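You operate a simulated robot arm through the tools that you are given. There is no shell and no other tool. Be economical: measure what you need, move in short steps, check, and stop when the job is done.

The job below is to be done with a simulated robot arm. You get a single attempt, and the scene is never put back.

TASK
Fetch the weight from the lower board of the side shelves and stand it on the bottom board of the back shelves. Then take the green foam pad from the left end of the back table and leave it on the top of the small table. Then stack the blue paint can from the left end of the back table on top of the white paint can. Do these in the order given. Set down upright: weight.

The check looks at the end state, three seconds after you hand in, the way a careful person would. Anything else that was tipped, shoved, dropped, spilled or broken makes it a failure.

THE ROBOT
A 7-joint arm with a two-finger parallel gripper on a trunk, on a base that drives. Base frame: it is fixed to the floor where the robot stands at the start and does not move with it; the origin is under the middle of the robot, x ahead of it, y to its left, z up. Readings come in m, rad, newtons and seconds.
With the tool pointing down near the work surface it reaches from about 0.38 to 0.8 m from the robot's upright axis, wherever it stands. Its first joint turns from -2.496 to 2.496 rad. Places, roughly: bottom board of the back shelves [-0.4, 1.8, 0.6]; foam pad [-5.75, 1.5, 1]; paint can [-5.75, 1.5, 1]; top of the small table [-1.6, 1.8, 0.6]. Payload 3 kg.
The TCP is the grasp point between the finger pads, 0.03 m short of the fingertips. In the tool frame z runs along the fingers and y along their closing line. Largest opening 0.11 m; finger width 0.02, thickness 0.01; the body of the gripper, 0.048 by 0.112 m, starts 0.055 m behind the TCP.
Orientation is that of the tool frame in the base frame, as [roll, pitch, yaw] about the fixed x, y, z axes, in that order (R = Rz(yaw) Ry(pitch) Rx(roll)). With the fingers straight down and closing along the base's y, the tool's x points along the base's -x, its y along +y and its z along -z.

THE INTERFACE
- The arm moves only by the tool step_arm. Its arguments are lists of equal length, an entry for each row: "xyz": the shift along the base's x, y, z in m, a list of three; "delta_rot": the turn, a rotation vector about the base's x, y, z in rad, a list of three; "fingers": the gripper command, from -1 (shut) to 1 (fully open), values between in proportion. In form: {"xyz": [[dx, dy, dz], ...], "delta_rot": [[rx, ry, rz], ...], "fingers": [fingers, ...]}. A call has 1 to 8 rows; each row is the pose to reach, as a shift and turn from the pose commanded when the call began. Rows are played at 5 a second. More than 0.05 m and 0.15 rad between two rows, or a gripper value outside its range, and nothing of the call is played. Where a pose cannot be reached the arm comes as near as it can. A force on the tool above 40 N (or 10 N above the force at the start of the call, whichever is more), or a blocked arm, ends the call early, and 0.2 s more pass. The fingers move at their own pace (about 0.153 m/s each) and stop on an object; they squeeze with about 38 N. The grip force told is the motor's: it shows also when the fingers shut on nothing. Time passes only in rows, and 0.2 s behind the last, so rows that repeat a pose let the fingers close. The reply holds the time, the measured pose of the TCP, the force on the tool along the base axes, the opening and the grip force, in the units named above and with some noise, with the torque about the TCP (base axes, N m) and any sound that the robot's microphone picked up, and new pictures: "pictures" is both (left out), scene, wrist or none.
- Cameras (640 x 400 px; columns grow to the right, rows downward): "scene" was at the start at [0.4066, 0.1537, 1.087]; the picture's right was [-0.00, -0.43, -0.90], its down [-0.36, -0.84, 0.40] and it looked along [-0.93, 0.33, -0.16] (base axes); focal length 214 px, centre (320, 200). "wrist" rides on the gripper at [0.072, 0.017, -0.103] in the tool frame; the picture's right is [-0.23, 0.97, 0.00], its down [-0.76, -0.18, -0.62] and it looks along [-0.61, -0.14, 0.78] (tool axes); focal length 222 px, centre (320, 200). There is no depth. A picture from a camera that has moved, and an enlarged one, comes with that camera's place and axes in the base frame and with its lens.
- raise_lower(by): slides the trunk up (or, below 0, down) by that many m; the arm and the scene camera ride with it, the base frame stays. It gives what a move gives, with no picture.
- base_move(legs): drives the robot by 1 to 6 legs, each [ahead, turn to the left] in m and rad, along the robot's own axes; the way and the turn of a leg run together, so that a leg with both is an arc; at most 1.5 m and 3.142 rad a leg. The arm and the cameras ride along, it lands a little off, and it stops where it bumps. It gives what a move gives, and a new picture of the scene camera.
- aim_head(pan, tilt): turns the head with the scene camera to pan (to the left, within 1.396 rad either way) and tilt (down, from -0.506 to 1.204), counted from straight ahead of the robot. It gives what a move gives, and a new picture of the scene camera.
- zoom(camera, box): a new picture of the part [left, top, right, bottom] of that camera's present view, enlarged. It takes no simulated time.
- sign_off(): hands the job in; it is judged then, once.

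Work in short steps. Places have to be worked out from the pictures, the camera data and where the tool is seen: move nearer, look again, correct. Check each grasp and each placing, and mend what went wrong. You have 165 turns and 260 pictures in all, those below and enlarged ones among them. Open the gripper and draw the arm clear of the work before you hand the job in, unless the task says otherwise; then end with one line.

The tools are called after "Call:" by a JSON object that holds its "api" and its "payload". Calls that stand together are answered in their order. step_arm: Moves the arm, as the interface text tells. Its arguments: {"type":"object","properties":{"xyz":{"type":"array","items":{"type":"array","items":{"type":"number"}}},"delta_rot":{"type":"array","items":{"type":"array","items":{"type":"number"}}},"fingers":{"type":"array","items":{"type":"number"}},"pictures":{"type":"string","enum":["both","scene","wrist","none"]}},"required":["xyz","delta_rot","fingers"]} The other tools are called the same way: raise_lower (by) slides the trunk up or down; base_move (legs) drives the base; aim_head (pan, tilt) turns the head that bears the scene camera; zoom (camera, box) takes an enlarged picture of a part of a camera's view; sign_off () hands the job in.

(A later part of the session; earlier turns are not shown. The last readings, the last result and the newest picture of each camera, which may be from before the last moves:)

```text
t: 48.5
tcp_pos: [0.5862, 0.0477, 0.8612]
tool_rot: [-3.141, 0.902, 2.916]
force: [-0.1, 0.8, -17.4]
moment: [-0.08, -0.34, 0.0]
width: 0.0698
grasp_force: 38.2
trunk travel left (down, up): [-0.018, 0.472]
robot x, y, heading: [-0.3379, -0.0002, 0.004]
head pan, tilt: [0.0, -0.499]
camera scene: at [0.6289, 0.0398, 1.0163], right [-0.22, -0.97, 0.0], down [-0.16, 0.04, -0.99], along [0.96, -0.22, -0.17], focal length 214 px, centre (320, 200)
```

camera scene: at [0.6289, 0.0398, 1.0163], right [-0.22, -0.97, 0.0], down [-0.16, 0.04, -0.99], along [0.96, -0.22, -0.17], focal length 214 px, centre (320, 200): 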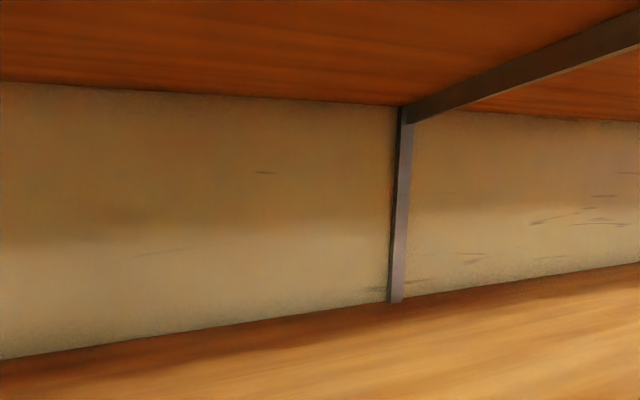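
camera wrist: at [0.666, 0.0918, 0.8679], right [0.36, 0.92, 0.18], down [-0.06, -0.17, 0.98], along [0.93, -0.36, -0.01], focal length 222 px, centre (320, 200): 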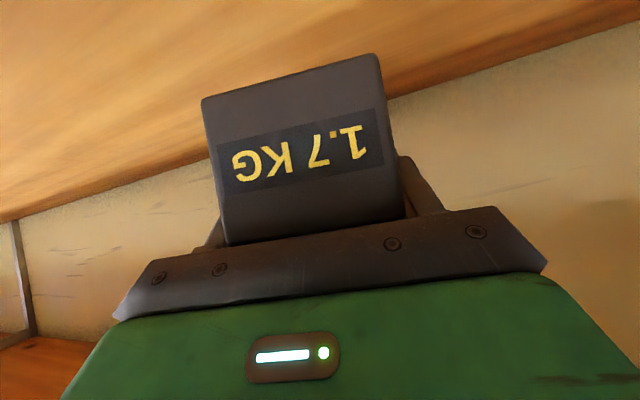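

Out past the bottle. I retract the arm 0.27 m toward me, clear of the shelf.

Call:
{"api": "step_arm", "payload": {"xyz": [[-0.04, 0, 0], [-0.08, 0, 0], [-0.12, 0, 0], [-0.16, 0, 0], [-0.2, 0, 0], [-0.24, 0, 0], [-0.27, 0, 0]], "delta_rot": [[0, 0, 0], [0, 0, 0], [0, 0, 0], [0, 0, 0], [0, 0, 0], [0, 0, 0], [0, 0, 0]], "fingers": [-1, -1, -1, -1, -1, -1, -1], "pictures": "scene"}}

```text
t: 50.1
tcp_pos: [0.3157, 0.0475, 0.8623]
tool_rot: [3.14, 0.904, 2.915]
force: [0.3, -0.2, -17.6]
moment: [-0.07, -0.35, 0.01]
width: 0.0699
grasp_force: 38.4
trunk travel left (down, up): [-0.018, 0.472]
robot x, y, heading: [-0.3348, -0.0009, 0.002]
head pan, tilt: [0.0, -0.499]
camera scene: at [0.3582, 0.0406, 1.0174], right [-0.22, -0.97, 0.0], down [-0.16, 0.04, -0.99], along [0.96, -0.22, -0.17], focal length 214 px, centre (320, 200)
```

scene: 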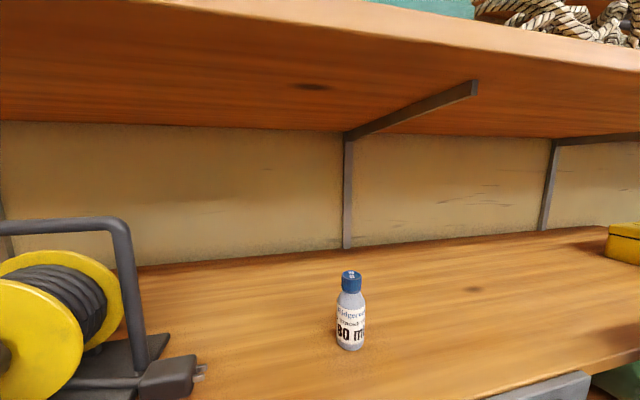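

The bottle and reel are untouched. Before turning left I look that way.

Call:
{"api": "aim_head", "payload": {"pan": 1.2, "tilt": -0.4}}

```text
t: 51.5
tcp_pos: [0.3157, 0.0475, 0.8615]
tool_rot: [3.141, 0.906, 2.915]
force: [0.8, 0.0, -16.0]
moment: [-0.08, -0.32, 0.03]
width: 0.0703
grasp_force: 38.3
trunk travel left (down, up): [-0.018, 0.472]
robot x, y, heading: [-0.3354, -0.002, 0.008]
head pan, tilt: [1.201, -0.4]
camera scene: at [0.3386, 0.1153, 1.0366], right [0.63, -0.52, -0.58], down [-0.37, 0.46, -0.81], along [0.68, 0.72, 0.1], focal length 214 px, centre (320, 200)
```

scene: 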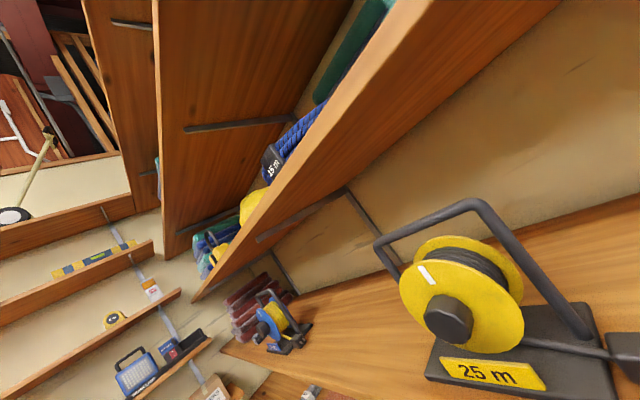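

I look further left/back-down.

Call:
{"api": "aim_head", "payload": {"pan": 1.39, "tilt": 0.6}}

```text
t: 52.8
tcp_pos: [0.3159, 0.0489, 0.8611]
tool_rot: [3.141, 0.903, 2.915]
force: [0.0, 0.7, -15.6]
moment: [-0.11, -0.34, -0.02]
width: 0.0697
grasp_force: 38.1
trunk travel left (down, up): [-0.018, 0.472]
robot x, y, heading: [-0.3363, -0.0016, 0.005]
head pan, tilt: [1.389, 0.6]
camera scene: at [0.2815, 0.1478, 0.9739], right [0.71, -0.35, -0.61], down [-0.7, -0.41, -0.59], along [-0.04, 0.84, -0.54], focal length 214 px, centre (320, 200)
```

scene: 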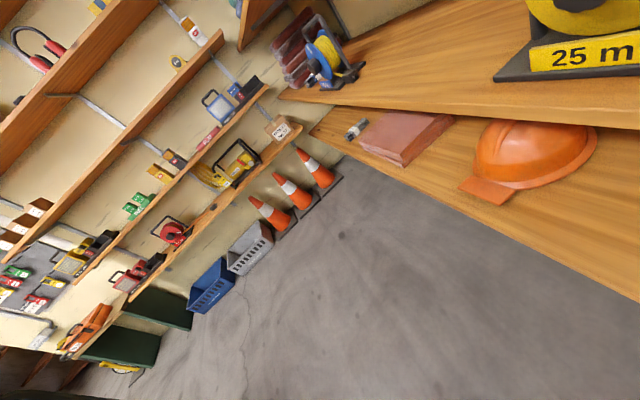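

The floor to the left is free toward the back shelves. I check the back-left, where a frame with handles stood.

Call:
{"api": "aim_head", "payload": {"pan": 1.39, "tilt": 1.2}}

```text
t: 53.8
tcp_pos: [0.3159, 0.05, 0.8618]
tool_rot: [-3.142, 0.904, 2.914]
force: [0.3, 0.4, -16.3]
moment: [-0.07, -0.37, -0.02]
width: 0.07
grasp_force: 37.8
trunk travel left (down, up): [-0.018, 0.472]
robot x, y, heading: [-0.3381, -0.0004, 0.009]
head pan, tilt: [1.389, 1.201]
camera scene: at [0.2429, 0.1239, 0.9424], right [0.71, -0.35, -0.61], down [-0.55, -0.81, -0.18], along [-0.43, 0.47, -0.77], focal length 214 px, centre (320, 200)
```

scene: 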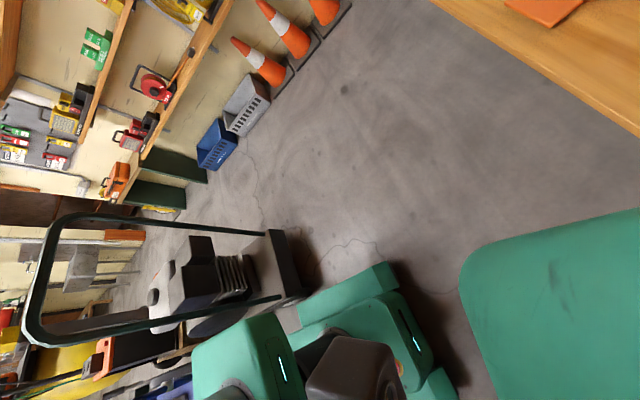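

A plate compactor stands at about x<-0.57, y 0.27–0.63, so I arc forward-left, then finish the turn clear of it.

Call:
{"api": "aim_head", "payload": {"pan": 0, "tilt": -0.5}}

Call:
{"api": "base_move", "payload": {"legs": [[0.15, 0.6], [0, 0.97]]}}

```text
t: 55.5
tcp_pos: [0.3151, 0.0488, 0.8599]
tool_rot: [-3.14, 0.905, 2.916]
force: [0.2, 0.2, -16.7]
moment: [-0.1, -0.34, -0.01]
width: 0.0699
grasp_force: 38.2
trunk travel left (down, up): [-0.018, 0.472]
robot x, y, heading: [-0.3357, 0.0028, 0.003]
head pan, tilt: [0.0, -0.499]
camera scene: at [0.3585, 0.0408, 1.0169], right [-0.22, -0.97, 0.0], down [-0.16, 0.04, -0.99], along [0.96, -0.22, -0.17], focal length 214 px, centre (320, 200)
```

scene: 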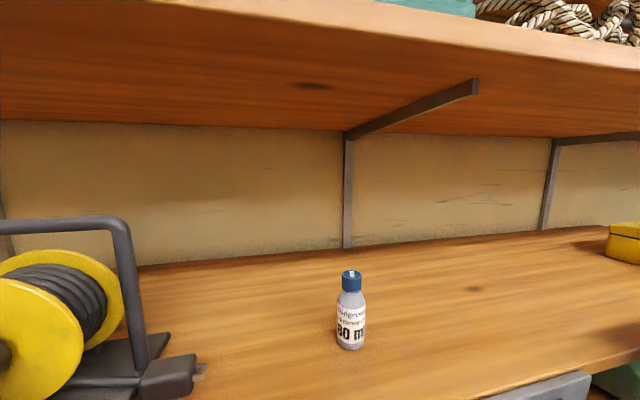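

```text
t: 60.1
tcp_pos: [-0.2543, 0.6959, 0.8615]
tool_rot: [-3.141, 0.904, -1.778]
force: [0.5, 0.8, -13.6]
moment: [0.22, 0.0, 0.0]
width: 0.07
grasp_force: 38.1
trunk travel left (down, up): [-0.018, 0.472]
robot x, y, heading: [-0.1212, 0.0485, 1.596]
head pan, tilt: [0.0, -0.499]
camera scene: at [-0.245, 0.7401, 1.0177], right [0.98, -0.2, 0.0], down [-0.03, -0.16, -0.99], along [0.2, 0.97, -0.17], focal length 214 px, centre (320, 200)
```

scene: 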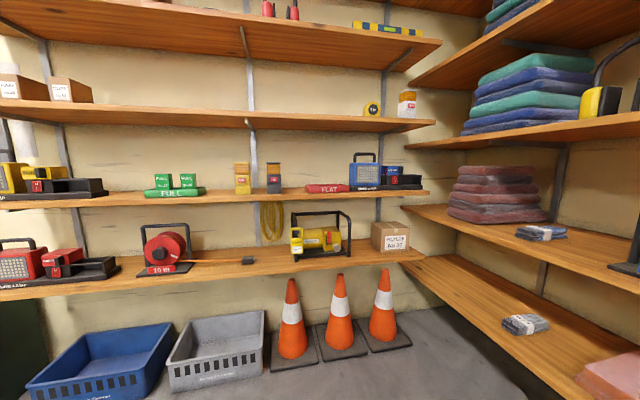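

Facing the back shelves now, the weight still held. The bottom board (with red reel, hammer, yellow machine) is the target; I drive 0.4 m nearer and look closely for a free spot.

Call:
{"api": "base_move", "payload": {"legs": [[0.4, -0.025]]}}

Call:
{"api": "zoom", "payload": {"camera": "wrist", "box": [0, 0, 640, 400]}}

```text
t: 60.7
tcp_pos: [-0.2812, 0.6952, 0.8498]
tool_rot: [-3.141, 0.865, -1.848]
force: [1.5, -0.3, -16.7]
moment: [0.31, -0.08, 0.06]
width: 0.0697
grasp_force: 38.3
trunk travel left (down, up): [-0.018, 0.472]
robot x, y, heading: [-0.1204, 0.046, 1.598]
head pan, tilt: [0.0, -0.499]
stopped in leg 1: the force on the tool passed its limit at 116 N (the readings are from after the stop); the commanded pose is now the measured one
camera scene: at [-0.2667, 0.7435, 1.0037], right [0.96, -0.28, 0.0], down [-0.06, -0.2, -0.98], along [0.27, 0.94, -0.2], focal length 214 px, centre (320, 200)
```

scene: 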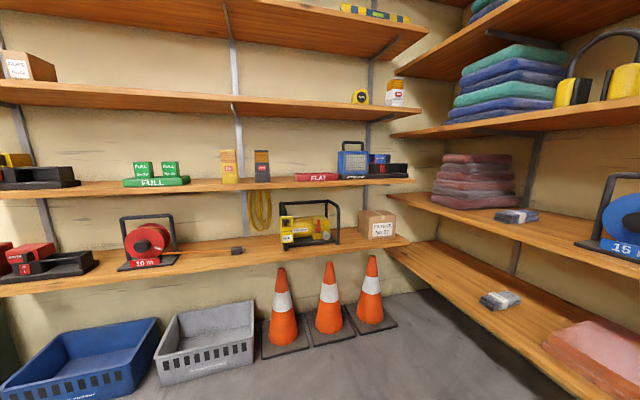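

```text
1.00 times, centred on (320, 200) of wrist (not enlarged: the box is as wide or as high as the picture)
camera zoom: at [-0.3331, 0.5771, 0.8615], right [-0.9, 0.41, 0.17], down [0.18, -0.03, 0.98], along [0.41, 0.91, -0.04], focal length 222 px, centre (320, 200)
```

zoom: 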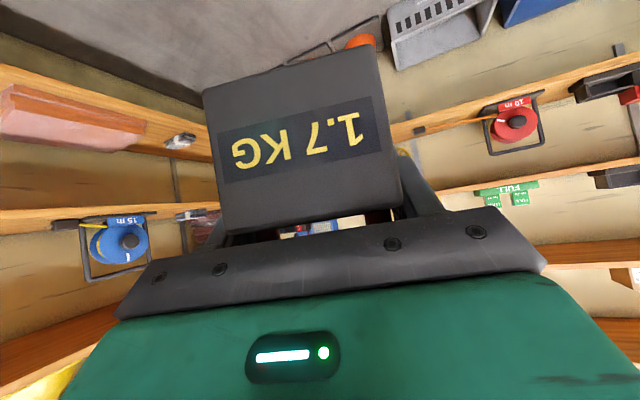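

The drive stopped at once with a 116 N jolt, although nothing shows ahead. I look around the hand and base for what touched.

Call:
{"api": "aim_head", "payload": {"pan": 1.39, "tilt": 1.0}}

Call:
{"api": "aim_head", "payload": {"pan": -1.39, "tilt": 1.0}}

```text
t: 62.3
tcp_pos: [-0.2811, 0.696, 0.8508]
tool_rot: [3.141, 0.869, -1.849]
force: [0.9, 0.3, -17.1]
moment: [0.32, -0.08, 0.0]
width: 0.0703
grasp_force: 38.1
trunk travel left (down, up): [-0.018, 0.472]
robot x, y, heading: [-0.1197, 0.0454, 1.602]
head pan, tilt: [1.389, 1.0]
camera scene: at [-0.3671, 0.6431, 0.9429], right [0.38, 0.67, -0.64], down [0.67, -0.68, -0.31], along [-0.64, -0.31, -0.7], focal length 214 px, centre (320, 200)
```

scene: 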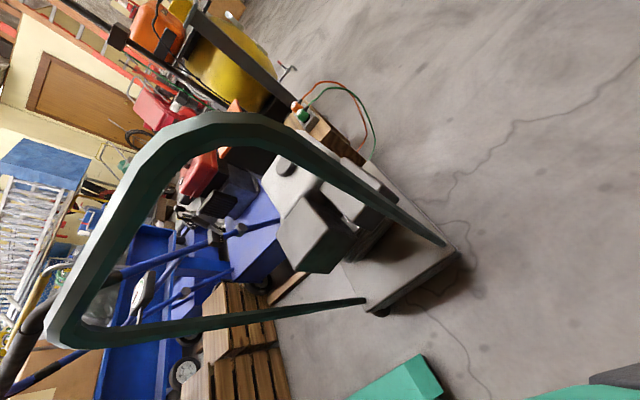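

```text
t: 64.8
tcp_pos: [-0.2805, 0.6942, 0.8508]
tool_rot: [-3.14, 0.868, -1.847]
force: [0.3, -0.2, -16.8]
moment: [0.33, -0.09, -0.01]
width: 0.07
grasp_force: 37.8
trunk travel left (down, up): [-0.018, 0.472]
robot x, y, heading: [-0.1236, 0.0465, 1.598]
head pan, tilt: [-1.389, 1.0]
camera scene: at [-0.2352, 0.6055, 0.9429], right [-0.03, -0.77, 0.64], down [-0.92, -0.22, -0.31], along [0.38, -0.6, -0.7], focal length 214 px, centre (320, 200)
```

scene: 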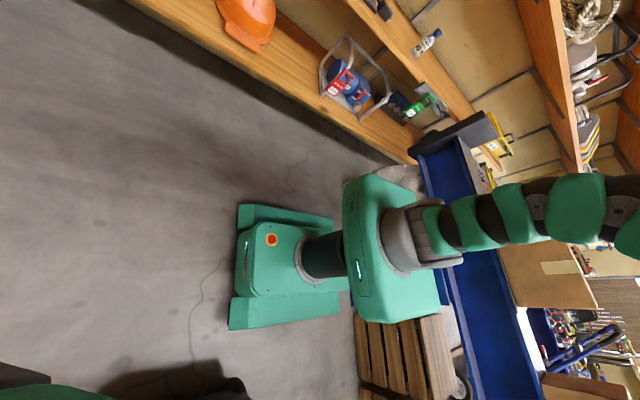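

No contact is visible around the hand or base; the compactor (x<-0.53) stays where it was. I restore the head and retry a short 5 cm drive.

Call:
{"api": "aim_head", "payload": {"pan": 0, "tilt": -0.3}}

Call:
{"api": "base_move", "payload": {"legs": [[0.05, 0]]}}

```text
t: 66.3
tcp_pos: [-0.2813, 0.6953, 0.8519]
tool_rot: [3.141, 0.869, -1.848]
force: [-0.5, -0.2, -16.2]
moment: [0.32, -0.07, 0.0]
width: 0.0699
grasp_force: 37.6
trunk travel left (down, up): [-0.018, 0.472]
robot x, y, heading: [-0.1233, 0.0457, 1.601]
head pan, tilt: [0.0, -0.3]
camera scene: at [-0.2674, 0.7428, 0.9862], right [0.96, -0.27, 0.0], down [-0.11, -0.38, -0.92], along [0.25, 0.88, -0.39], focal length 214 px, centre (320, 200)
```

scene: 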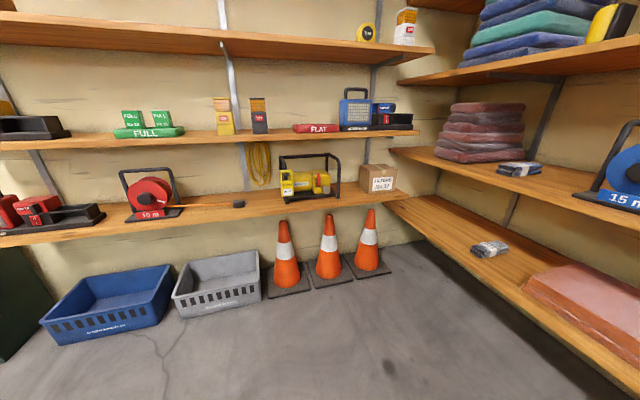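

```text
t: 67.2
tcp_pos: [-0.2835, 0.7446, 0.8513]
tool_rot: [-3.141, 0.866, -1.849]
force: [0.5, 0.2, -16.4]
moment: [0.32, -0.07, 0.0]
width: 0.0702
grasp_force: 37.9
trunk travel left (down, up): [-0.018, 0.472]
robot x, y, heading: [-0.121, 0.0963, 1.598]
head pan, tilt: [0.0, -0.3]
camera scene: at [-0.2693, 0.7927, 0.9864], right [0.96, -0.27, 0.0], down [-0.11, -0.38, -0.92], along [0.25, 0.88, -0.39], focal length 214 px, centre (320, 200)
```

scene: 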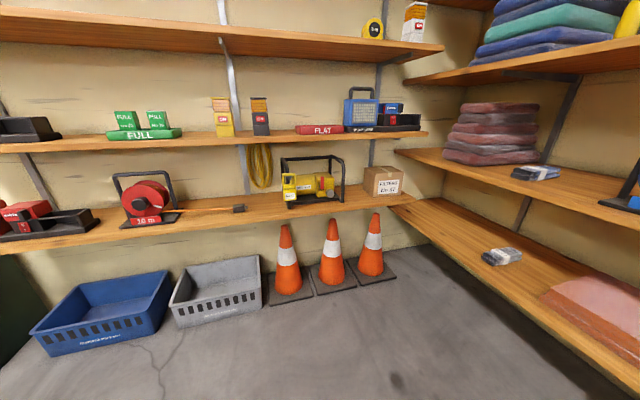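

Driving works now. The gap between the cord end (x≈-0.35) and the yellow machine (x≈-0.17) looks right; I go 0.35 nearer.

Call:
{"api": "base_move", "payload": {"legs": [[0.35, 0]]}}

```text
t: 69.5
tcp_pos: [-0.2936, 1.0915, 0.8511]
tool_rot: [3.141, 0.868, -1.847]
force: [-0.3, 0.5, -16.9]
moment: [0.33, -0.06, 0.01]
width: 0.0698
grasp_force: 38.5
trunk travel left (down, up): [-0.018, 0.472]
robot x, y, heading: [-0.1322, 0.4435, 1.599]
head pan, tilt: [0.0, -0.3]
camera scene: at [-0.2804, 1.1399, 0.9868], right [0.96, -0.27, 0.0], down [-0.11, -0.38, -0.92], along [0.25, 0.89, -0.39], focal length 214 px, centre (320, 200)
```

scene: 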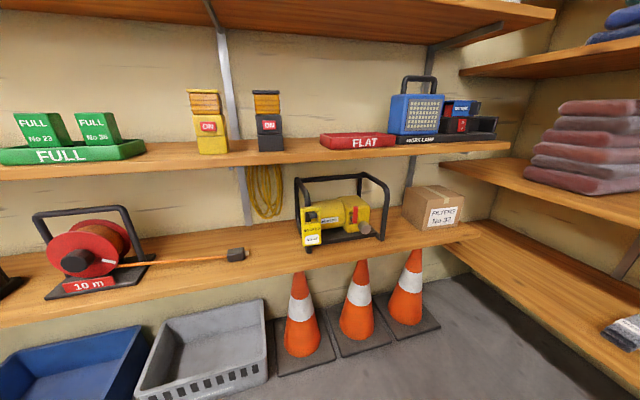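

Triangulating: bottom board top z≈0.56, front edge y≈1.65, next board's underside z≈0.867; the gap centre is x≈-0.27. I check the weight in the grip before placing.

Call:
{"api": "zoom", "payload": {"camera": "wrist", "box": [0, 0, 640, 400]}}

```text
1.00 times, centred on (320, 200) of wrist (not enlarged: the box is as wide or as high as the picture)
camera zoom: at [-0.3462, 0.9742, 0.8629], right [-0.9, 0.41, 0.17], down [0.18, -0.03, 0.98], along [0.41, 0.91, -0.04], focal length 222 px, centre (320, 200)
```

zoom: 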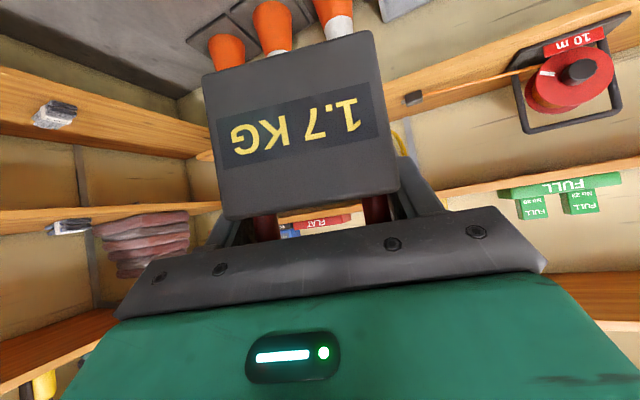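

The weight slid about 1 cm down in the pads during the jolt but hasn't rotated; still held. I restore the grasp pitch (+0.035), lower slowly to z≈0.66 here in free space, and look.

Call:
{"api": "step_arm", "payload": {"xyz": [[0, 0, -0.015], [0, 0, -0.035], [0, 0, -0.06], [0, 0, -0.085], [0, 0, -0.11], [0, 0, -0.135], [0, 0, -0.16], [0, 0, -0.175]], "delta_rot": [[0.009, -0.002, 0], [0.017, -0.004, 0], [0.025, -0.006, 0], [0.034, -0.009, 0], [0.034, -0.009, 0], [0.034, -0.009, 0], [0.034, -0.009, 0], [0.034, -0.009, 0]], "fingers": [-1, -1, -1, -1, -1, -1, -1, -1], "pictures": "both"}}

```text
t: 71.3
tcp_pos: [-0.2938, 1.0933, 0.6764]
tool_rot: [3.138, 0.904, -1.848]
force: [0.1, -0.4, -15.4]
moment: [0.27, -0.06, -0.01]
width: 0.0698
grasp_force: 38.8
trunk travel left (down, up): [-0.018, 0.472]
robot x, y, heading: [-0.1324, 0.4452, 1.601]
head pan, tilt: [0.0, -0.3]
camera scene: at [-0.2815, 1.1348, 0.8134], right [0.96, -0.27, 0.0], down [-0.1, -0.35, -0.93], along [0.25, 0.9, -0.36], focal length 214 px, centre (320, 200)
camera wrist: at [-0.3462, 0.9735, 0.6834], right [-0.9, 0.4, 0.18], down [0.17, -0.07, 0.98], along [0.41, 0.91, -0.01], focal length 222 px, centre (320, 200)
```

scene: 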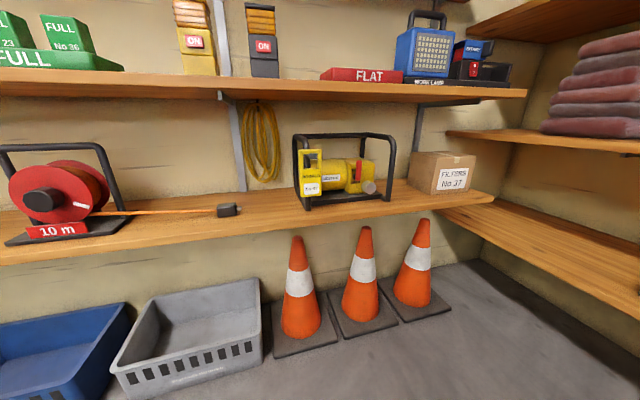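
wrist: 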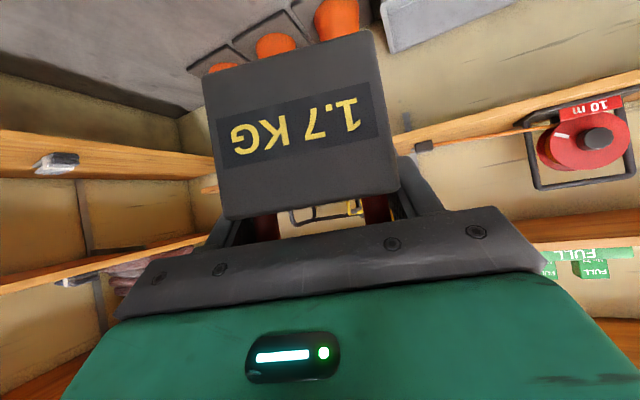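

Board top confirmed ≈0.555, gap centre x≈-0.26. I drive 0.4 m forward with the weight 7 cm above board level.

Call:
{"api": "base_move", "payload": {"legs": [[0.2, 0], [0.2, 0]]}}

Call:
{"api": "zoom", "payload": {"camera": "wrist", "box": [0, 0, 640, 400]}}

```text
t: 74.1
tcp_pos: [-0.3063, 1.4954, 0.6763]
tool_rot: [3.141, 0.902, -1.851]
force: [0.4, 1.0, -17.2]
moment: [0.3, -0.08, -0.03]
width: 0.0699
grasp_force: 38.7
trunk travel left (down, up): [-0.018, 0.472]
robot x, y, heading: [-0.1475, 0.8458, 1.598]
head pan, tilt: [0.0, -0.3]
camera scene: at [-0.2927, 1.5392, 0.8132], right [0.96, -0.27, 0.0], down [-0.1, -0.35, -0.93], along [0.26, 0.9, -0.36], focal length 214 px, centre (320, 200)
```

scene: 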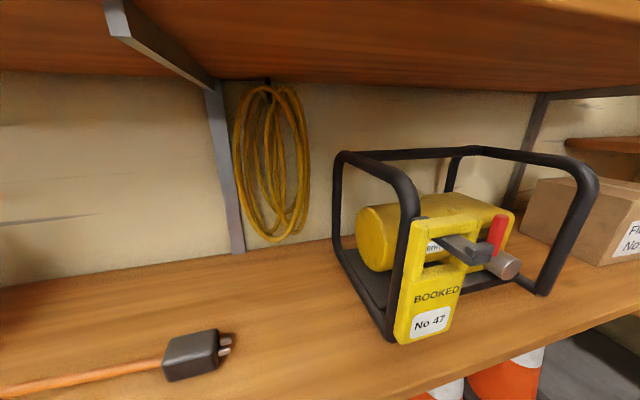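

```text
1.00 times, centred on (320, 200) of wrist (not enlarged: the box is as wide or as high as the picture)
camera zoom: at [-0.3577, 1.3779, 0.6833], right [-0.9, 0.4, 0.18], down [0.17, -0.07, 0.98], along [0.41, 0.91, -0.01], focal length 222 px, centre (320, 200)
```

zoom: 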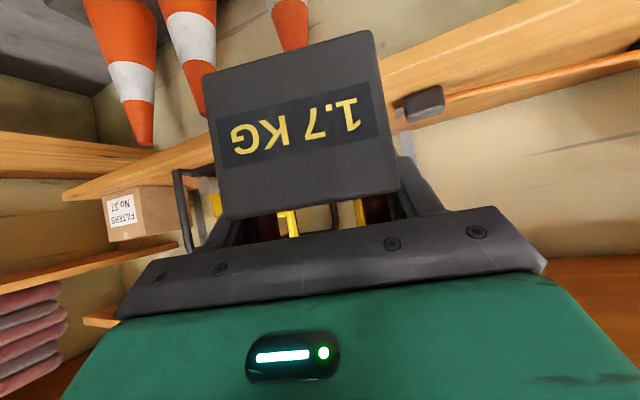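

Gap between plug (x≈-0.345) and machine (x≈-0.16) confirmed, wall at y≈1.97. I lower to z≈0.645 then extend in stages to above the spot (-0.256, 1.718).

Call:
{"api": "step_arm", "payload": {"xyz": [[0, 0, -0.015], [0.01, 0.02, -0.031], [0.02, 0.06, -0.031], [0.03, 0.1, -0.031], [0.04, 0.14, -0.031], [0.05, 0.175, -0.031], [0.05, 0.2, -0.031], [0.05, 0.223, -0.031]], "delta_rot": [[0, 0, 0], [0, 0, 0], [0, 0, 0], [0, 0, 0], [0, 0, 0], [0, 0, 0], [0, 0, 0], [0, 0, 0]], "fingers": [-1, -1, -1, -1, -1, -1, -1, -1], "pictures": "both"}}

```text
t: 75.9
tcp_pos: [-0.255, 1.7185, 0.6442]
tool_rot: [-3.141, 0.901, -1.848]
force: [-0.1, -0.5, -16.2]
moment: [0.3, -0.11, 0.0]
width: 0.0697
grasp_force: 38.2
trunk travel left (down, up): [-0.018, 0.472]
robot x, y, heading: [-0.1447, 0.8485, 1.605]
head pan, tilt: [0.0, -0.3]
camera scene: at [-0.2417, 1.764, 0.7812], right [0.96, -0.27, 0.0], down [-0.1, -0.35, -0.93], along [0.26, 0.9, -0.36], focal length 214 px, centre (320, 200)
camera wrist: at [-0.3065, 1.6028, 0.6512], right [-0.9, 0.4, 0.18], down [0.17, -0.07, 0.98], along [0.41, 0.91, -0.01], focal length 222 px, centre (320, 200)
```

scene: 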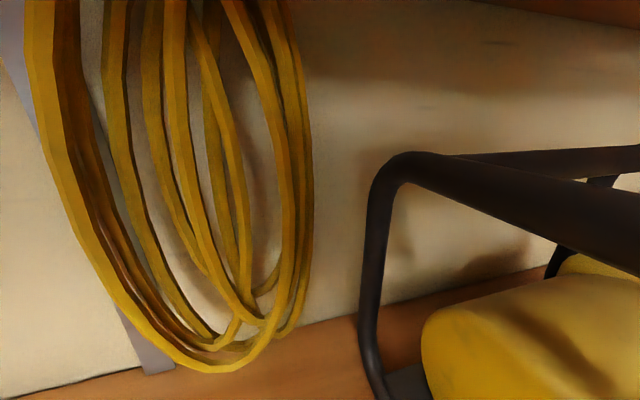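
wrist: 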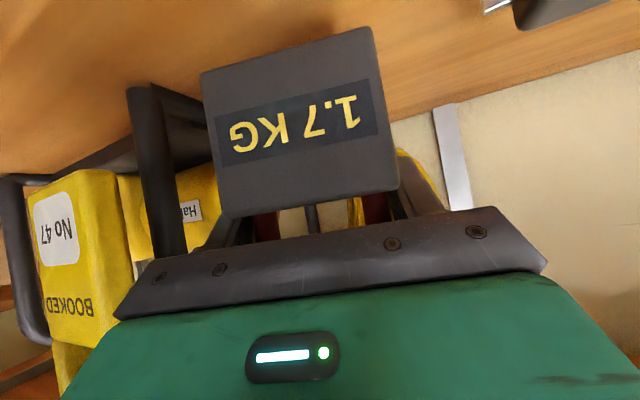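

All clear. I descend in small steps until the board takes the load.

Call:
{"api": "step_arm", "payload": {"xyz": [[0, 0, -0.01], [0, 0, -0.018], [0, 0, -0.024], [0, 0, -0.029]], "delta_rot": [[0, 0, 0], [0, 0, 0], [0, 0, 0], [0, 0, 0]], "fingers": [-1, -1, -1, -1], "pictures": "wrist"}}

```text
t: 76.9
tcp_pos: [-0.2549, 1.7194, 0.6147]
tool_rot: [-3.14, 0.901, -1.852]
force: [0.4, 0.4, -16.3]
moment: [0.31, -0.12, -0.01]
width: 0.07
grasp_force: 38.1
trunk travel left (down, up): [-0.018, 0.472]
robot x, y, heading: [-0.1465, 0.8472, 1.598]
head pan, tilt: [0.0, -0.3]
camera wrist: at [-0.3068, 1.6018, 0.6227], right [-0.9, 0.4, 0.18], down [0.17, -0.06, 0.98], along [0.41, 0.91, -0.01], focal length 222 px, centre (320, 200)
```

wrist: 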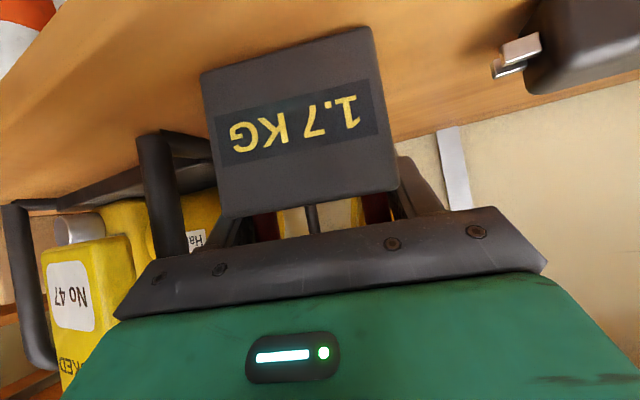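

Not yet down (still −16 N). I go on a few millimetres at a time.

Call:
{"api": "step_arm", "payload": {"xyz": [[0, 0, -0.004], [0, 0, -0.008], [0, 0, -0.012]], "delta_rot": [[0, 0, 0], [0, 0, 0], [0, 0, 0]], "fingers": [-1, -1, -1], "pictures": "wrist"}}

```text
t: 77.7
tcp_pos: [-0.2543, 1.7192, 0.6098]
tool_rot: [3.139, 0.914, -1.851]
force: [-1.0, 13.7, 32.1]
moment: [0.01, -0.23, -0.15]
width: 0.0694
grasp_force: 38.4
trunk travel left (down, up): [-0.018, 0.472]
robot x, y, heading: [-0.1461, 0.8459, 1.601]
head pan, tilt: [0.0, -0.3]
camera wrist: at [-0.307, 1.6015, 0.6168], right [-0.9, 0.4, 0.18], down [0.17, -0.08, 0.98], along [0.41, 0.91, 0.0], focal length 222 px, centre (320, 200)
```

wrist: 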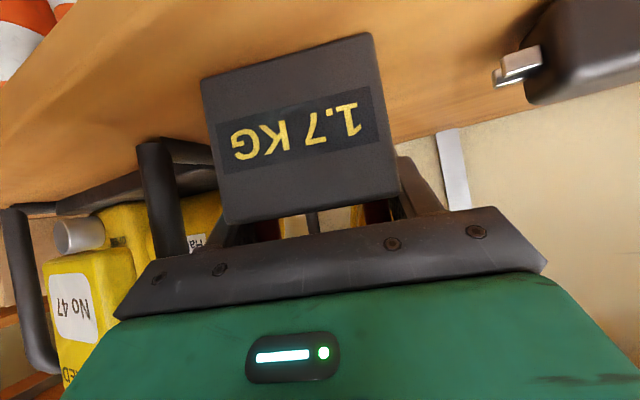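

Board is taking load (≈+32 N). I ease up 6 mm to relax, then open partly.

Call:
{"api": "step_arm", "payload": {"xyz": [[0, 0, 0.004], [0, 0, 0.007], [0, 0, 0.007], [0, 0, 0.007], [0, 0, 0.007]], "delta_rot": [[0, 0, 0], [0, 0, 0], [0, 0, 0], [0, 0, 0], [0, 0, 0]], "fingers": [-1, -1, 0.4, 0.65, 0.65], "pictures": "wrist"}}

```text
t: 78.9
tcp_pos: [-0.2547, 1.7179, 0.6121]
tool_rot: [-3.142, 0.901, -1.85]
force: [0.4, 0.7, -0.1]
moment: [0.02, 0.02, -0.01]
width: 0.0906
grasp_force: 0.1
trunk travel left (down, up): [-0.018, 0.472]
robot x, y, heading: [-0.1446, 0.851, 1.597]
head pan, tilt: [0.0, -0.3]
camera wrist: at [-0.3077, 1.6002, 0.6191], right [-0.9, 0.4, 0.18], down [0.17, -0.07, 0.98], along [0.41, 0.91, -0.01], focal length 222 px, centre (320, 200)
```

wrist: 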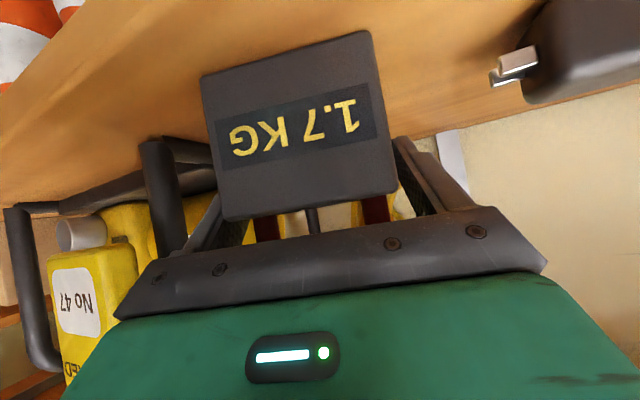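

The weight stands free. I withdraw straight back along the tool's horizontal line.

Call:
{"api": "step_arm", "payload": {"xyz": [[-0.008, -0.029, 0.002], [-0.017, -0.058, 0.004], [-0.025, -0.087, 0.006], [-0.033, -0.115, 0.01], [-0.041, -0.145, 0.02], [-0.05, -0.18, 0.03], [-0.05, -0.21, 0.04], [-0.05, -0.24, 0.06]], "delta_rot": [[0, 0, 0], [0, 0, 0], [0, 0, 0], [0, 0, 0], [0, 0, 0], [0, 0, 0], [0, 0, 0], [0, 0, 0]], "fingers": [0.65, 0.65, 0.65, 0.65, 0.65, 0.65, 0.65, 0.65], "pictures": "both"}}

```text
t: 80.7
tcp_pos: [-0.3042, 1.4776, 0.6728]
tool_rot: [3.141, 0.904, -1.849]
force: [-0.3, 0.5, -0.1]
moment: [0.0, -0.04, -0.01]
width: 0.0905
grasp_force: 0.0
trunk travel left (down, up): [-0.018, 0.472]
robot x, y, heading: [-0.1468, 0.8469, 1.598]
head pan, tilt: [0.0, -0.3]
camera scene: at [-0.292, 1.5209, 0.8083], right [0.96, -0.28, 0.0], down [-0.1, -0.34, -0.93], along [0.26, 0.9, -0.36], focal length 214 px, centre (320, 200)
camera wrist: at [-0.3571, 1.3599, 0.6782], right [-0.9, 0.4, 0.18], down [0.17, -0.07, 0.98], along [0.41, 0.91, -0.01], focal length 222 px, centre (320, 200)
```

scene: 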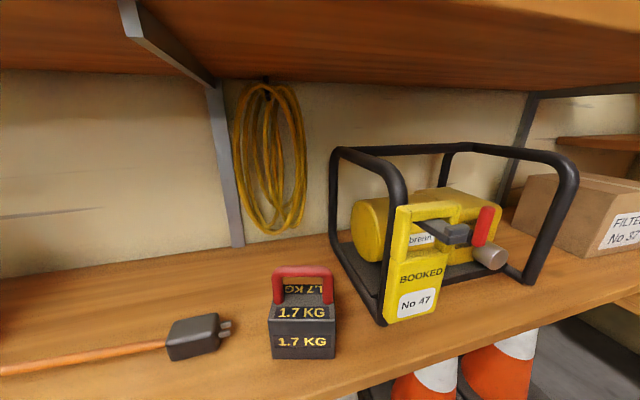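
wrist: 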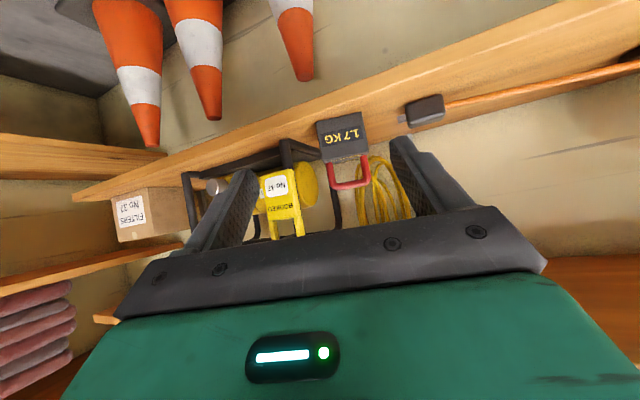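

The weight stands upright on the bottom board, neighbours untouched. Next I pull the arm in and raise it, then turn left to face -x.

Call:
{"api": "step_arm", "payload": {"xyz": [[0.02, -0.02, 0.03], [0.04, -0.05, 0.06], [0.06, -0.08, 0.09], [0.08, -0.1, 0.12], [0.1, -0.12, 0.15], [0.12, -0.13, 0.19], [0.13, -0.14, 0.23]], "delta_rot": [[0, 0, 0.04], [0, 0, 0.08], [0, 0, 0.12], [0, 0, 0.16], [0, 0, 0.2], [0, 0, 0.24], [0, 0, 0.28]], "fingers": [1, 1, 1, 1, 1, 1, 1], "pictures": "none"}}

Call:
{"api": "base_move", "payload": {"legs": [[0, 0.8], [0, 0.74]]}}

```text
t: 82.3
tcp_pos: [-0.1745, 1.3367, 0.9018]
tool_rot: [3.139, 0.903, -1.566]
force: [0.4, 0.3, -1.1]
moment: [0.02, 0.03, 0.02]
width: 0.1097
grasp_force: 0.1
trunk travel left (down, up): [-0.018, 0.472]
robot x, y, heading: [-0.1441, 0.8483, 1.601]
head pan, tilt: [0.0, -0.3]
```

```text
t: 87.0
tcp_pos: [-0.6394, 0.8422, 0.9031]
tool_rot: [3.141, 0.907, -0.047]
force: [0.3, 1.1, 0.3]
moment: [0.0, -0.03, 0.01]
width: 0.1101
grasp_force: 0.0
trunk travel left (down, up): [-0.018, 0.472]
robot x, y, heading: [-0.1484, 0.8865, 3.117]
head pan, tilt: [0.0, -0.3]
stopped in leg 2: the robot was blocked; the commanded pose is now the measured one
camera scene: at [-0.6813, 0.8467, 1.041], right [0.05, 1.0, 0.0], down [0.36, -0.02, -0.93], along [-0.93, 0.04, -0.36], focal length 214 px, centre (320, 200)
```

scene: 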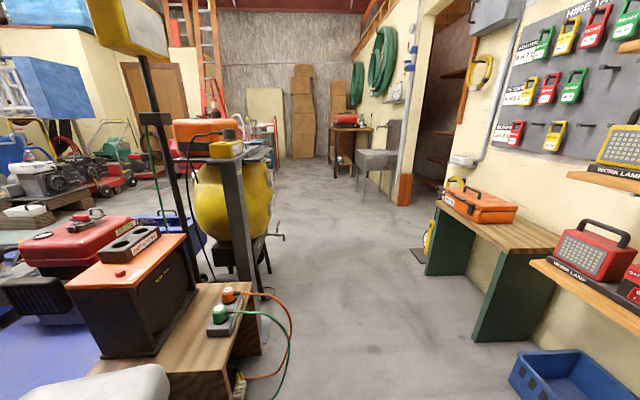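

The turn ended slightly early ("blocked") with the base shifted ~4 cm in y. I look to the left and below to see what is touching.

Call:
{"api": "aim_head", "payload": {"pan": 1.39, "tilt": 1.0}}

Call:
{"api": "aim_head", "payload": {"pan": -1.39, "tilt": 1.0}}

```text
t: 88.5
tcp_pos: [-0.6386, 0.843, 0.9027]
tool_rot: [-3.141, 0.905, -0.046]
force: [0.5, -0.3, -0.2]
moment: [0.05, 0.0, 0.01]
width: 0.1102
grasp_force: 0.0
trunk travel left (down, up): [-0.018, 0.472]
robot x, y, heading: [-0.151, 0.8819, 3.119]
head pan, tilt: [1.389, 1.0]
camera scene: at [-0.5632, 0.7724, 0.9924], right [-0.76, 0.22, -0.61], down [0.49, 0.8, -0.33], along [0.42, -0.55, -0.72], focal length 214 px, centre (320, 200)
```

scene: 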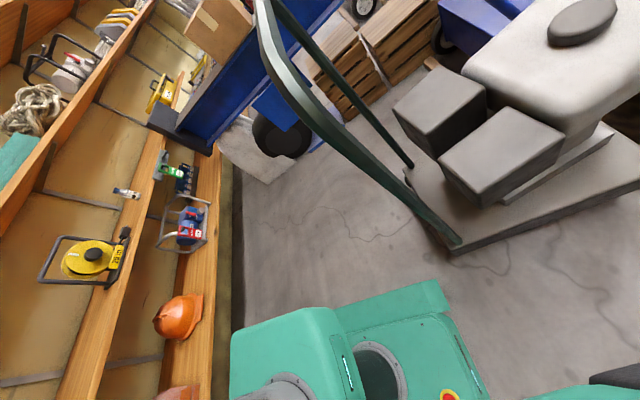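

```text
t: 91.0
tcp_pos: [-0.6388, 0.843, 0.9033]
tool_rot: [-3.141, 0.905, -0.048]
force: [0.3, 0.2, 0.3]
moment: [-0.02, -0.01, 0.0]
width: 0.11
grasp_force: 0.1
trunk travel left (down, up): [-0.018, 0.472]
robot x, y, heading: [-0.1526, 0.8854, 3.118]
head pan, tilt: [-1.389, 1.0]
camera scene: at [-0.5567, 0.9093, 0.9923], right [0.78, 0.14, 0.61], down [0.41, -0.85, -0.33], along [0.47, 0.51, -0.72], focal length 214 px, centre (320, 200)
```

scene: 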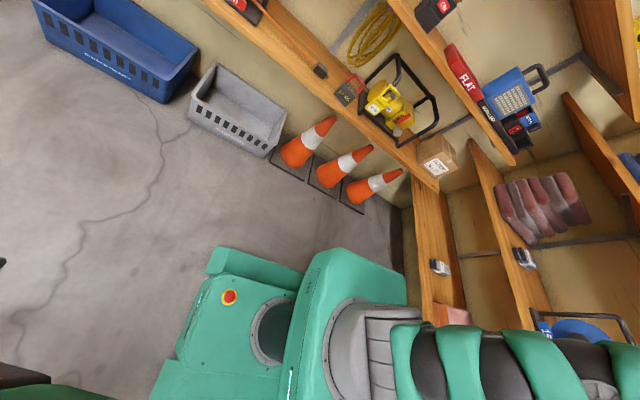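

Nothing clearly touches; the base's front-left corner is only near the compactor plate. I turn right slightly, away from it, drive to the lane's middle (y≈1.1) and straighten.

Call:
{"api": "aim_head", "payload": {"pan": 0, "tilt": -0.3}}

Call:
{"api": "base_move", "payload": {"legs": [[0, -0.26], [0.85, 0], [0, 0.28]]}}

```text
t: 92.5
tcp_pos: [-0.6379, 0.8424, 0.9031]
tool_rot: [-3.141, 0.903, -0.048]
force: [-0.9, 0.6, -0.2]
moment: [0.01, 0.02, 0.0]
width: 0.1102
grasp_force: 0.1
trunk travel left (down, up): [-0.018, 0.472]
robot x, y, heading: [-0.1485, 0.8844, 3.115]
head pan, tilt: [0.0, -0.3]
camera scene: at [-0.6812, 0.8467, 1.0402], right [0.05, 1.0, 0.0], down [0.36, -0.02, -0.93], along [-0.93, 0.04, -0.36], focal length 214 px, centre (320, 200)
```

scene: 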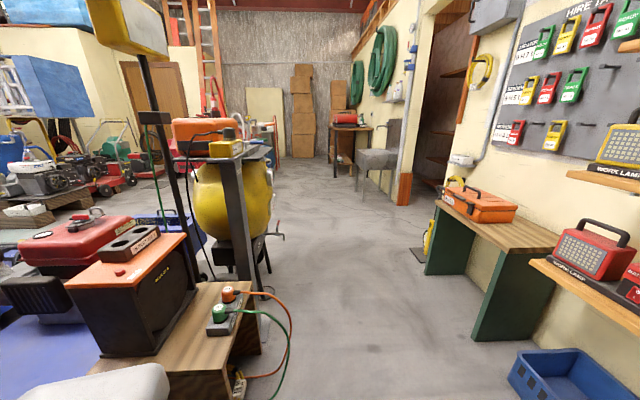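

```text
t: 98.9
tcp_pos: [-1.4476, 1.0806, 0.9029]
tool_rot: [3.142, 0.906, -0.035]
force: [0.3, 0.1, -0.7]
moment: [0.02, -0.01, 0.02]
width: 0.1098
grasp_force: 0.0
trunk travel left (down, up): [-0.018, 0.472]
robot x, y, heading: [-0.9572, 1.1353, 3.123]
head pan, tilt: [0.0, -0.3]
camera scene: at [-1.4902, 1.0836, 1.0403], right [0.04, 1.0, 0.0], down [0.36, -0.01, -0.93], along [-0.93, 0.03, -0.36], focal length 214 px, centre (320, 200)
```

scene: 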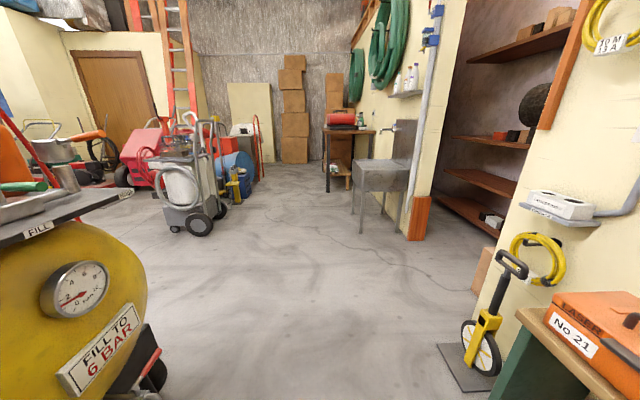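

The lane ahead is clear; the small table is on the right. I drive on 2.3 m with a slight left correction.

Call:
{"api": "base_move", "payload": {"legs": [[0, 0.07], [1.5, 0], [0.8, 0]]}}

```text
t: 110.7
tcp_pos: [-3.7448, 0.9024, 0.9039]
tool_rot: [3.141, 0.906, 0.046]
force: [-0.8, 0.0, -0.7]
moment: [0.01, -0.02, 0.0]
width: 0.11
grasp_force: 0.0
trunk travel left (down, up): [-0.018, 0.472]
robot x, y, heading: [-3.259, 0.995, -3.075]
head pan, tilt: [0.0, -0.3]
camera scene: at [-3.7865, 0.901, 1.0409], right [-0.05, 1.0, 0.0], down [0.36, 0.02, -0.93], along [-0.93, -0.04, -0.36], focal length 214 px, centre (320, 200)
```

scene: 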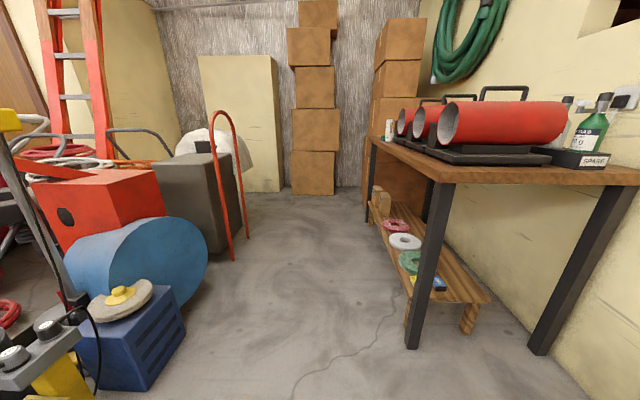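

The back table runs x≈-4.5…-5.9, front y≈1.3, top ≈0.85; its left end is the far end. I drive on 1.5 m and look.

Call:
{"api": "base_move", "payload": {"legs": [[1.5, 0], [0.5, 0]]}}

Call:
{"api": "aim_head", "payload": {"pan": -1.0, "tilt": 0}}

```text
t: 120.6
tcp_pos: [-5.7186, 0.7482, 0.9048]
tool_rot: [3.14, 0.904, 0.066]
force: [-1.1, -0.4, -0.2]
moment: [0.0, 0.01, 0.01]
width: 0.1101
grasp_force: 0.0
trunk travel left (down, up): [-0.018, 0.472]
robot x, y, heading: [-5.2348, 0.8477, -3.052]
head pan, tilt: [0.0, -0.3]
camera scene: at [-5.7614, 0.7471, 1.0415], right [-0.06, 1.0, 0.0], down [0.36, 0.02, -0.93], along [-0.93, -0.06, -0.36], focal length 214 px, centre (320, 200)
```

scene: 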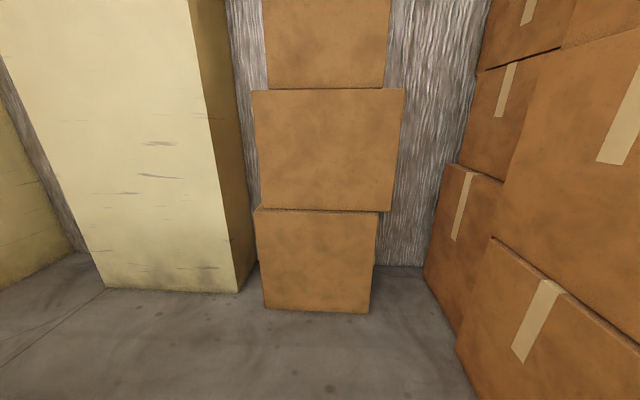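

```text
t: 121.8
tcp_pos: [-5.7197, 0.748, 0.9045]
tool_rot: [-3.14, 0.907, 0.066]
force: [-0.4, 0.1, 1.3]
moment: [-0.05, 0.02, -0.04]
width: 0.1102
grasp_force: 0.1
trunk travel left (down, up): [-0.018, 0.472]
robot x, y, heading: [-5.2364, 0.8479, -3.055]
head pan, tilt: [-1.0, 0.0]
camera scene: at [-5.7271, 0.8251, 1.0405], right [0.63, 0.58, 0.52], down [0.62, 0.04, -0.79], along [-0.48, 0.81, -0.33], focal length 214 px, centre (320, 200)
```

scene: 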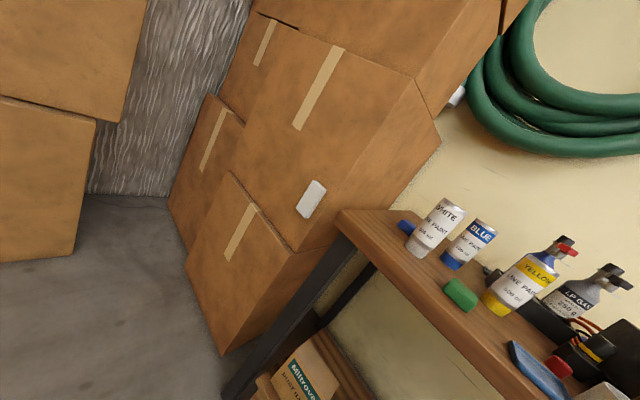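

Now visible at the left end: white can, blue can, green foam block, small blue item, yellow can. I raise the trunk 0.35 for clearance, move 0.3 m further and turn to face the table.

Call:
{"api": "raise_lower", "payload": {"by": 0.35}}

Call:
{"api": "aim_head", "payload": {"pan": 0, "tilt": 0}}

Call:
{"api": "base_move", "payload": {"legs": [[0.3, 0], [0, -1.66]]}}

```text
t: 125.2
tcp_pos: [-5.7187, 0.7471, 1.2543]
tool_rot: [3.142, 0.906, 0.065]
force: [0.9, -0.1, -0.6]
moment: [0.01, 0.02, -0.03]
width: 0.11
grasp_force: 0.1
trunk travel left (down, up): [-0.368, 0.122]
robot x, y, heading: [-5.2375, 0.8455, -3.053]
head pan, tilt: [-1.0, 0.0]
```

```text
t: 126.5
tcp_pos: [-5.7178, 0.7481, 1.2555]
tool_rot: [-3.141, 0.906, 0.063]
force: [-0.1, -0.9, 0.0]
moment: [0.02, -0.04, 0.03]
width: 0.1101
grasp_force: 0.1
trunk travel left (down, up): [-0.368, 0.122]
robot x, y, heading: [-5.235, 0.8471, -3.057]
head pan, tilt: [0.0, 0.0]
camera scene: at [-5.7548, 0.7476, 1.3649], right [-0.06, 1.0, 0.0], down [0.62, 0.04, -0.79], along [-0.79, -0.05, -0.62], focal length 214 px, centre (320, 200)
```

scene: 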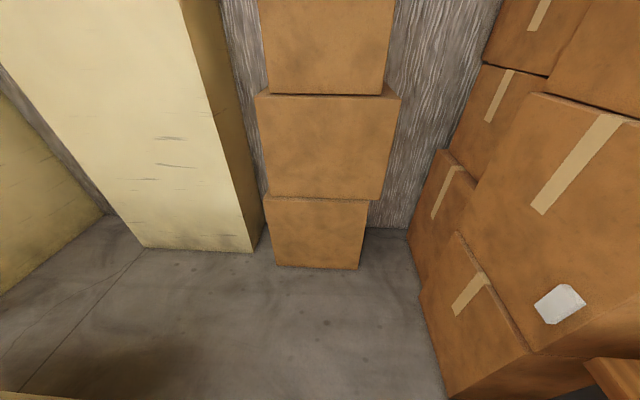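

```text
t: 132.6
tcp_pos: [-5.6092, 1.3123, 1.2554]
tool_rot: [3.142, 0.904, -1.549]
force: [0.1, 0.7, 0.9]
moment: [0.01, 0.02, -0.02]
width: 0.11
grasp_force: 0.0
trunk travel left (down, up): [-0.368, 0.122]
robot x, y, heading: [-5.5622, 0.8245, 1.613]
head pan, tilt: [0.0, 0.0]
camera scene: at [-5.6096, 1.3505, 1.3648], right [1.0, 0.02, 0.0], down [0.01, -0.62, -0.79], along [-0.02, 0.79, -0.62], focal length 214 px, centre (320, 200)
```

scene: 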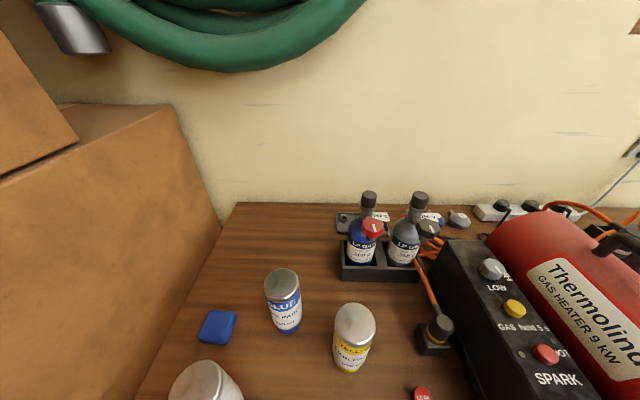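

Good overview: white, blue and yellow cans, a blue block (not to be confused with the green pad). I tilt the head down to see the front.

Call:
{"api": "aim_head", "payload": {"pan": 0, "tilt": 0.5}}

Call:
{"api": "zoom", "payload": {"camera": "wrist", "box": [0, 0, 640, 400]}}

```text
t: 133.5
tcp_pos: [-5.6098, 1.3127, 1.2544]
tool_rot: [3.141, 0.906, -1.55]
force: [-0.1, -0.5, 0.2]
moment: [0.0, 0.0, 0.01]
width: 0.1099
grasp_force: 0.1
trunk travel left (down, up): [-0.368, 0.122]
robot x, y, heading: [-5.5591, 0.8248, 1.615]
head pan, tilt: [0.0, 0.499]
camera scene: at [-5.6097, 1.3226, 1.3286], right [1.0, 0.02, 0.0], down [0.02, -0.92, -0.4], along [-0.01, 0.4, -0.92], focal length 214 px, centre (320, 200)
```

scene: 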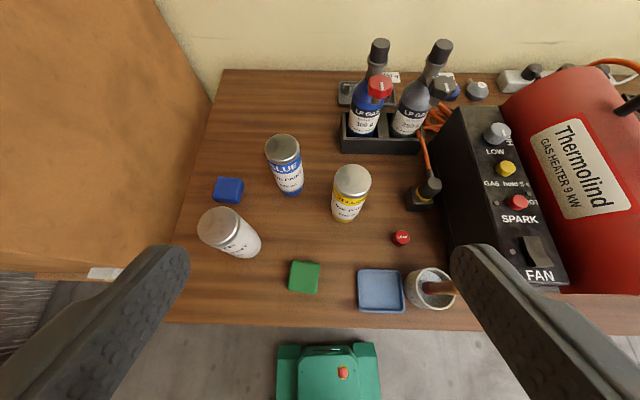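

```text
1.00 times, centred on (320, 200) of wrist (not enlarged: the box is as wide or as high as the picture)
camera zoom: at [-5.6258, 1.1847, 1.262], right [-0.98, 0.12, 0.18], down [0.18, -0.02, 0.98], along [0.12, 0.99, 0.0], focal length 222 px, centre (320, 200)
```

zoom: 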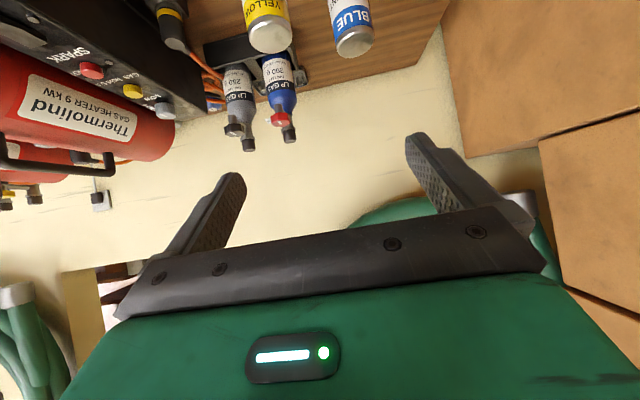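

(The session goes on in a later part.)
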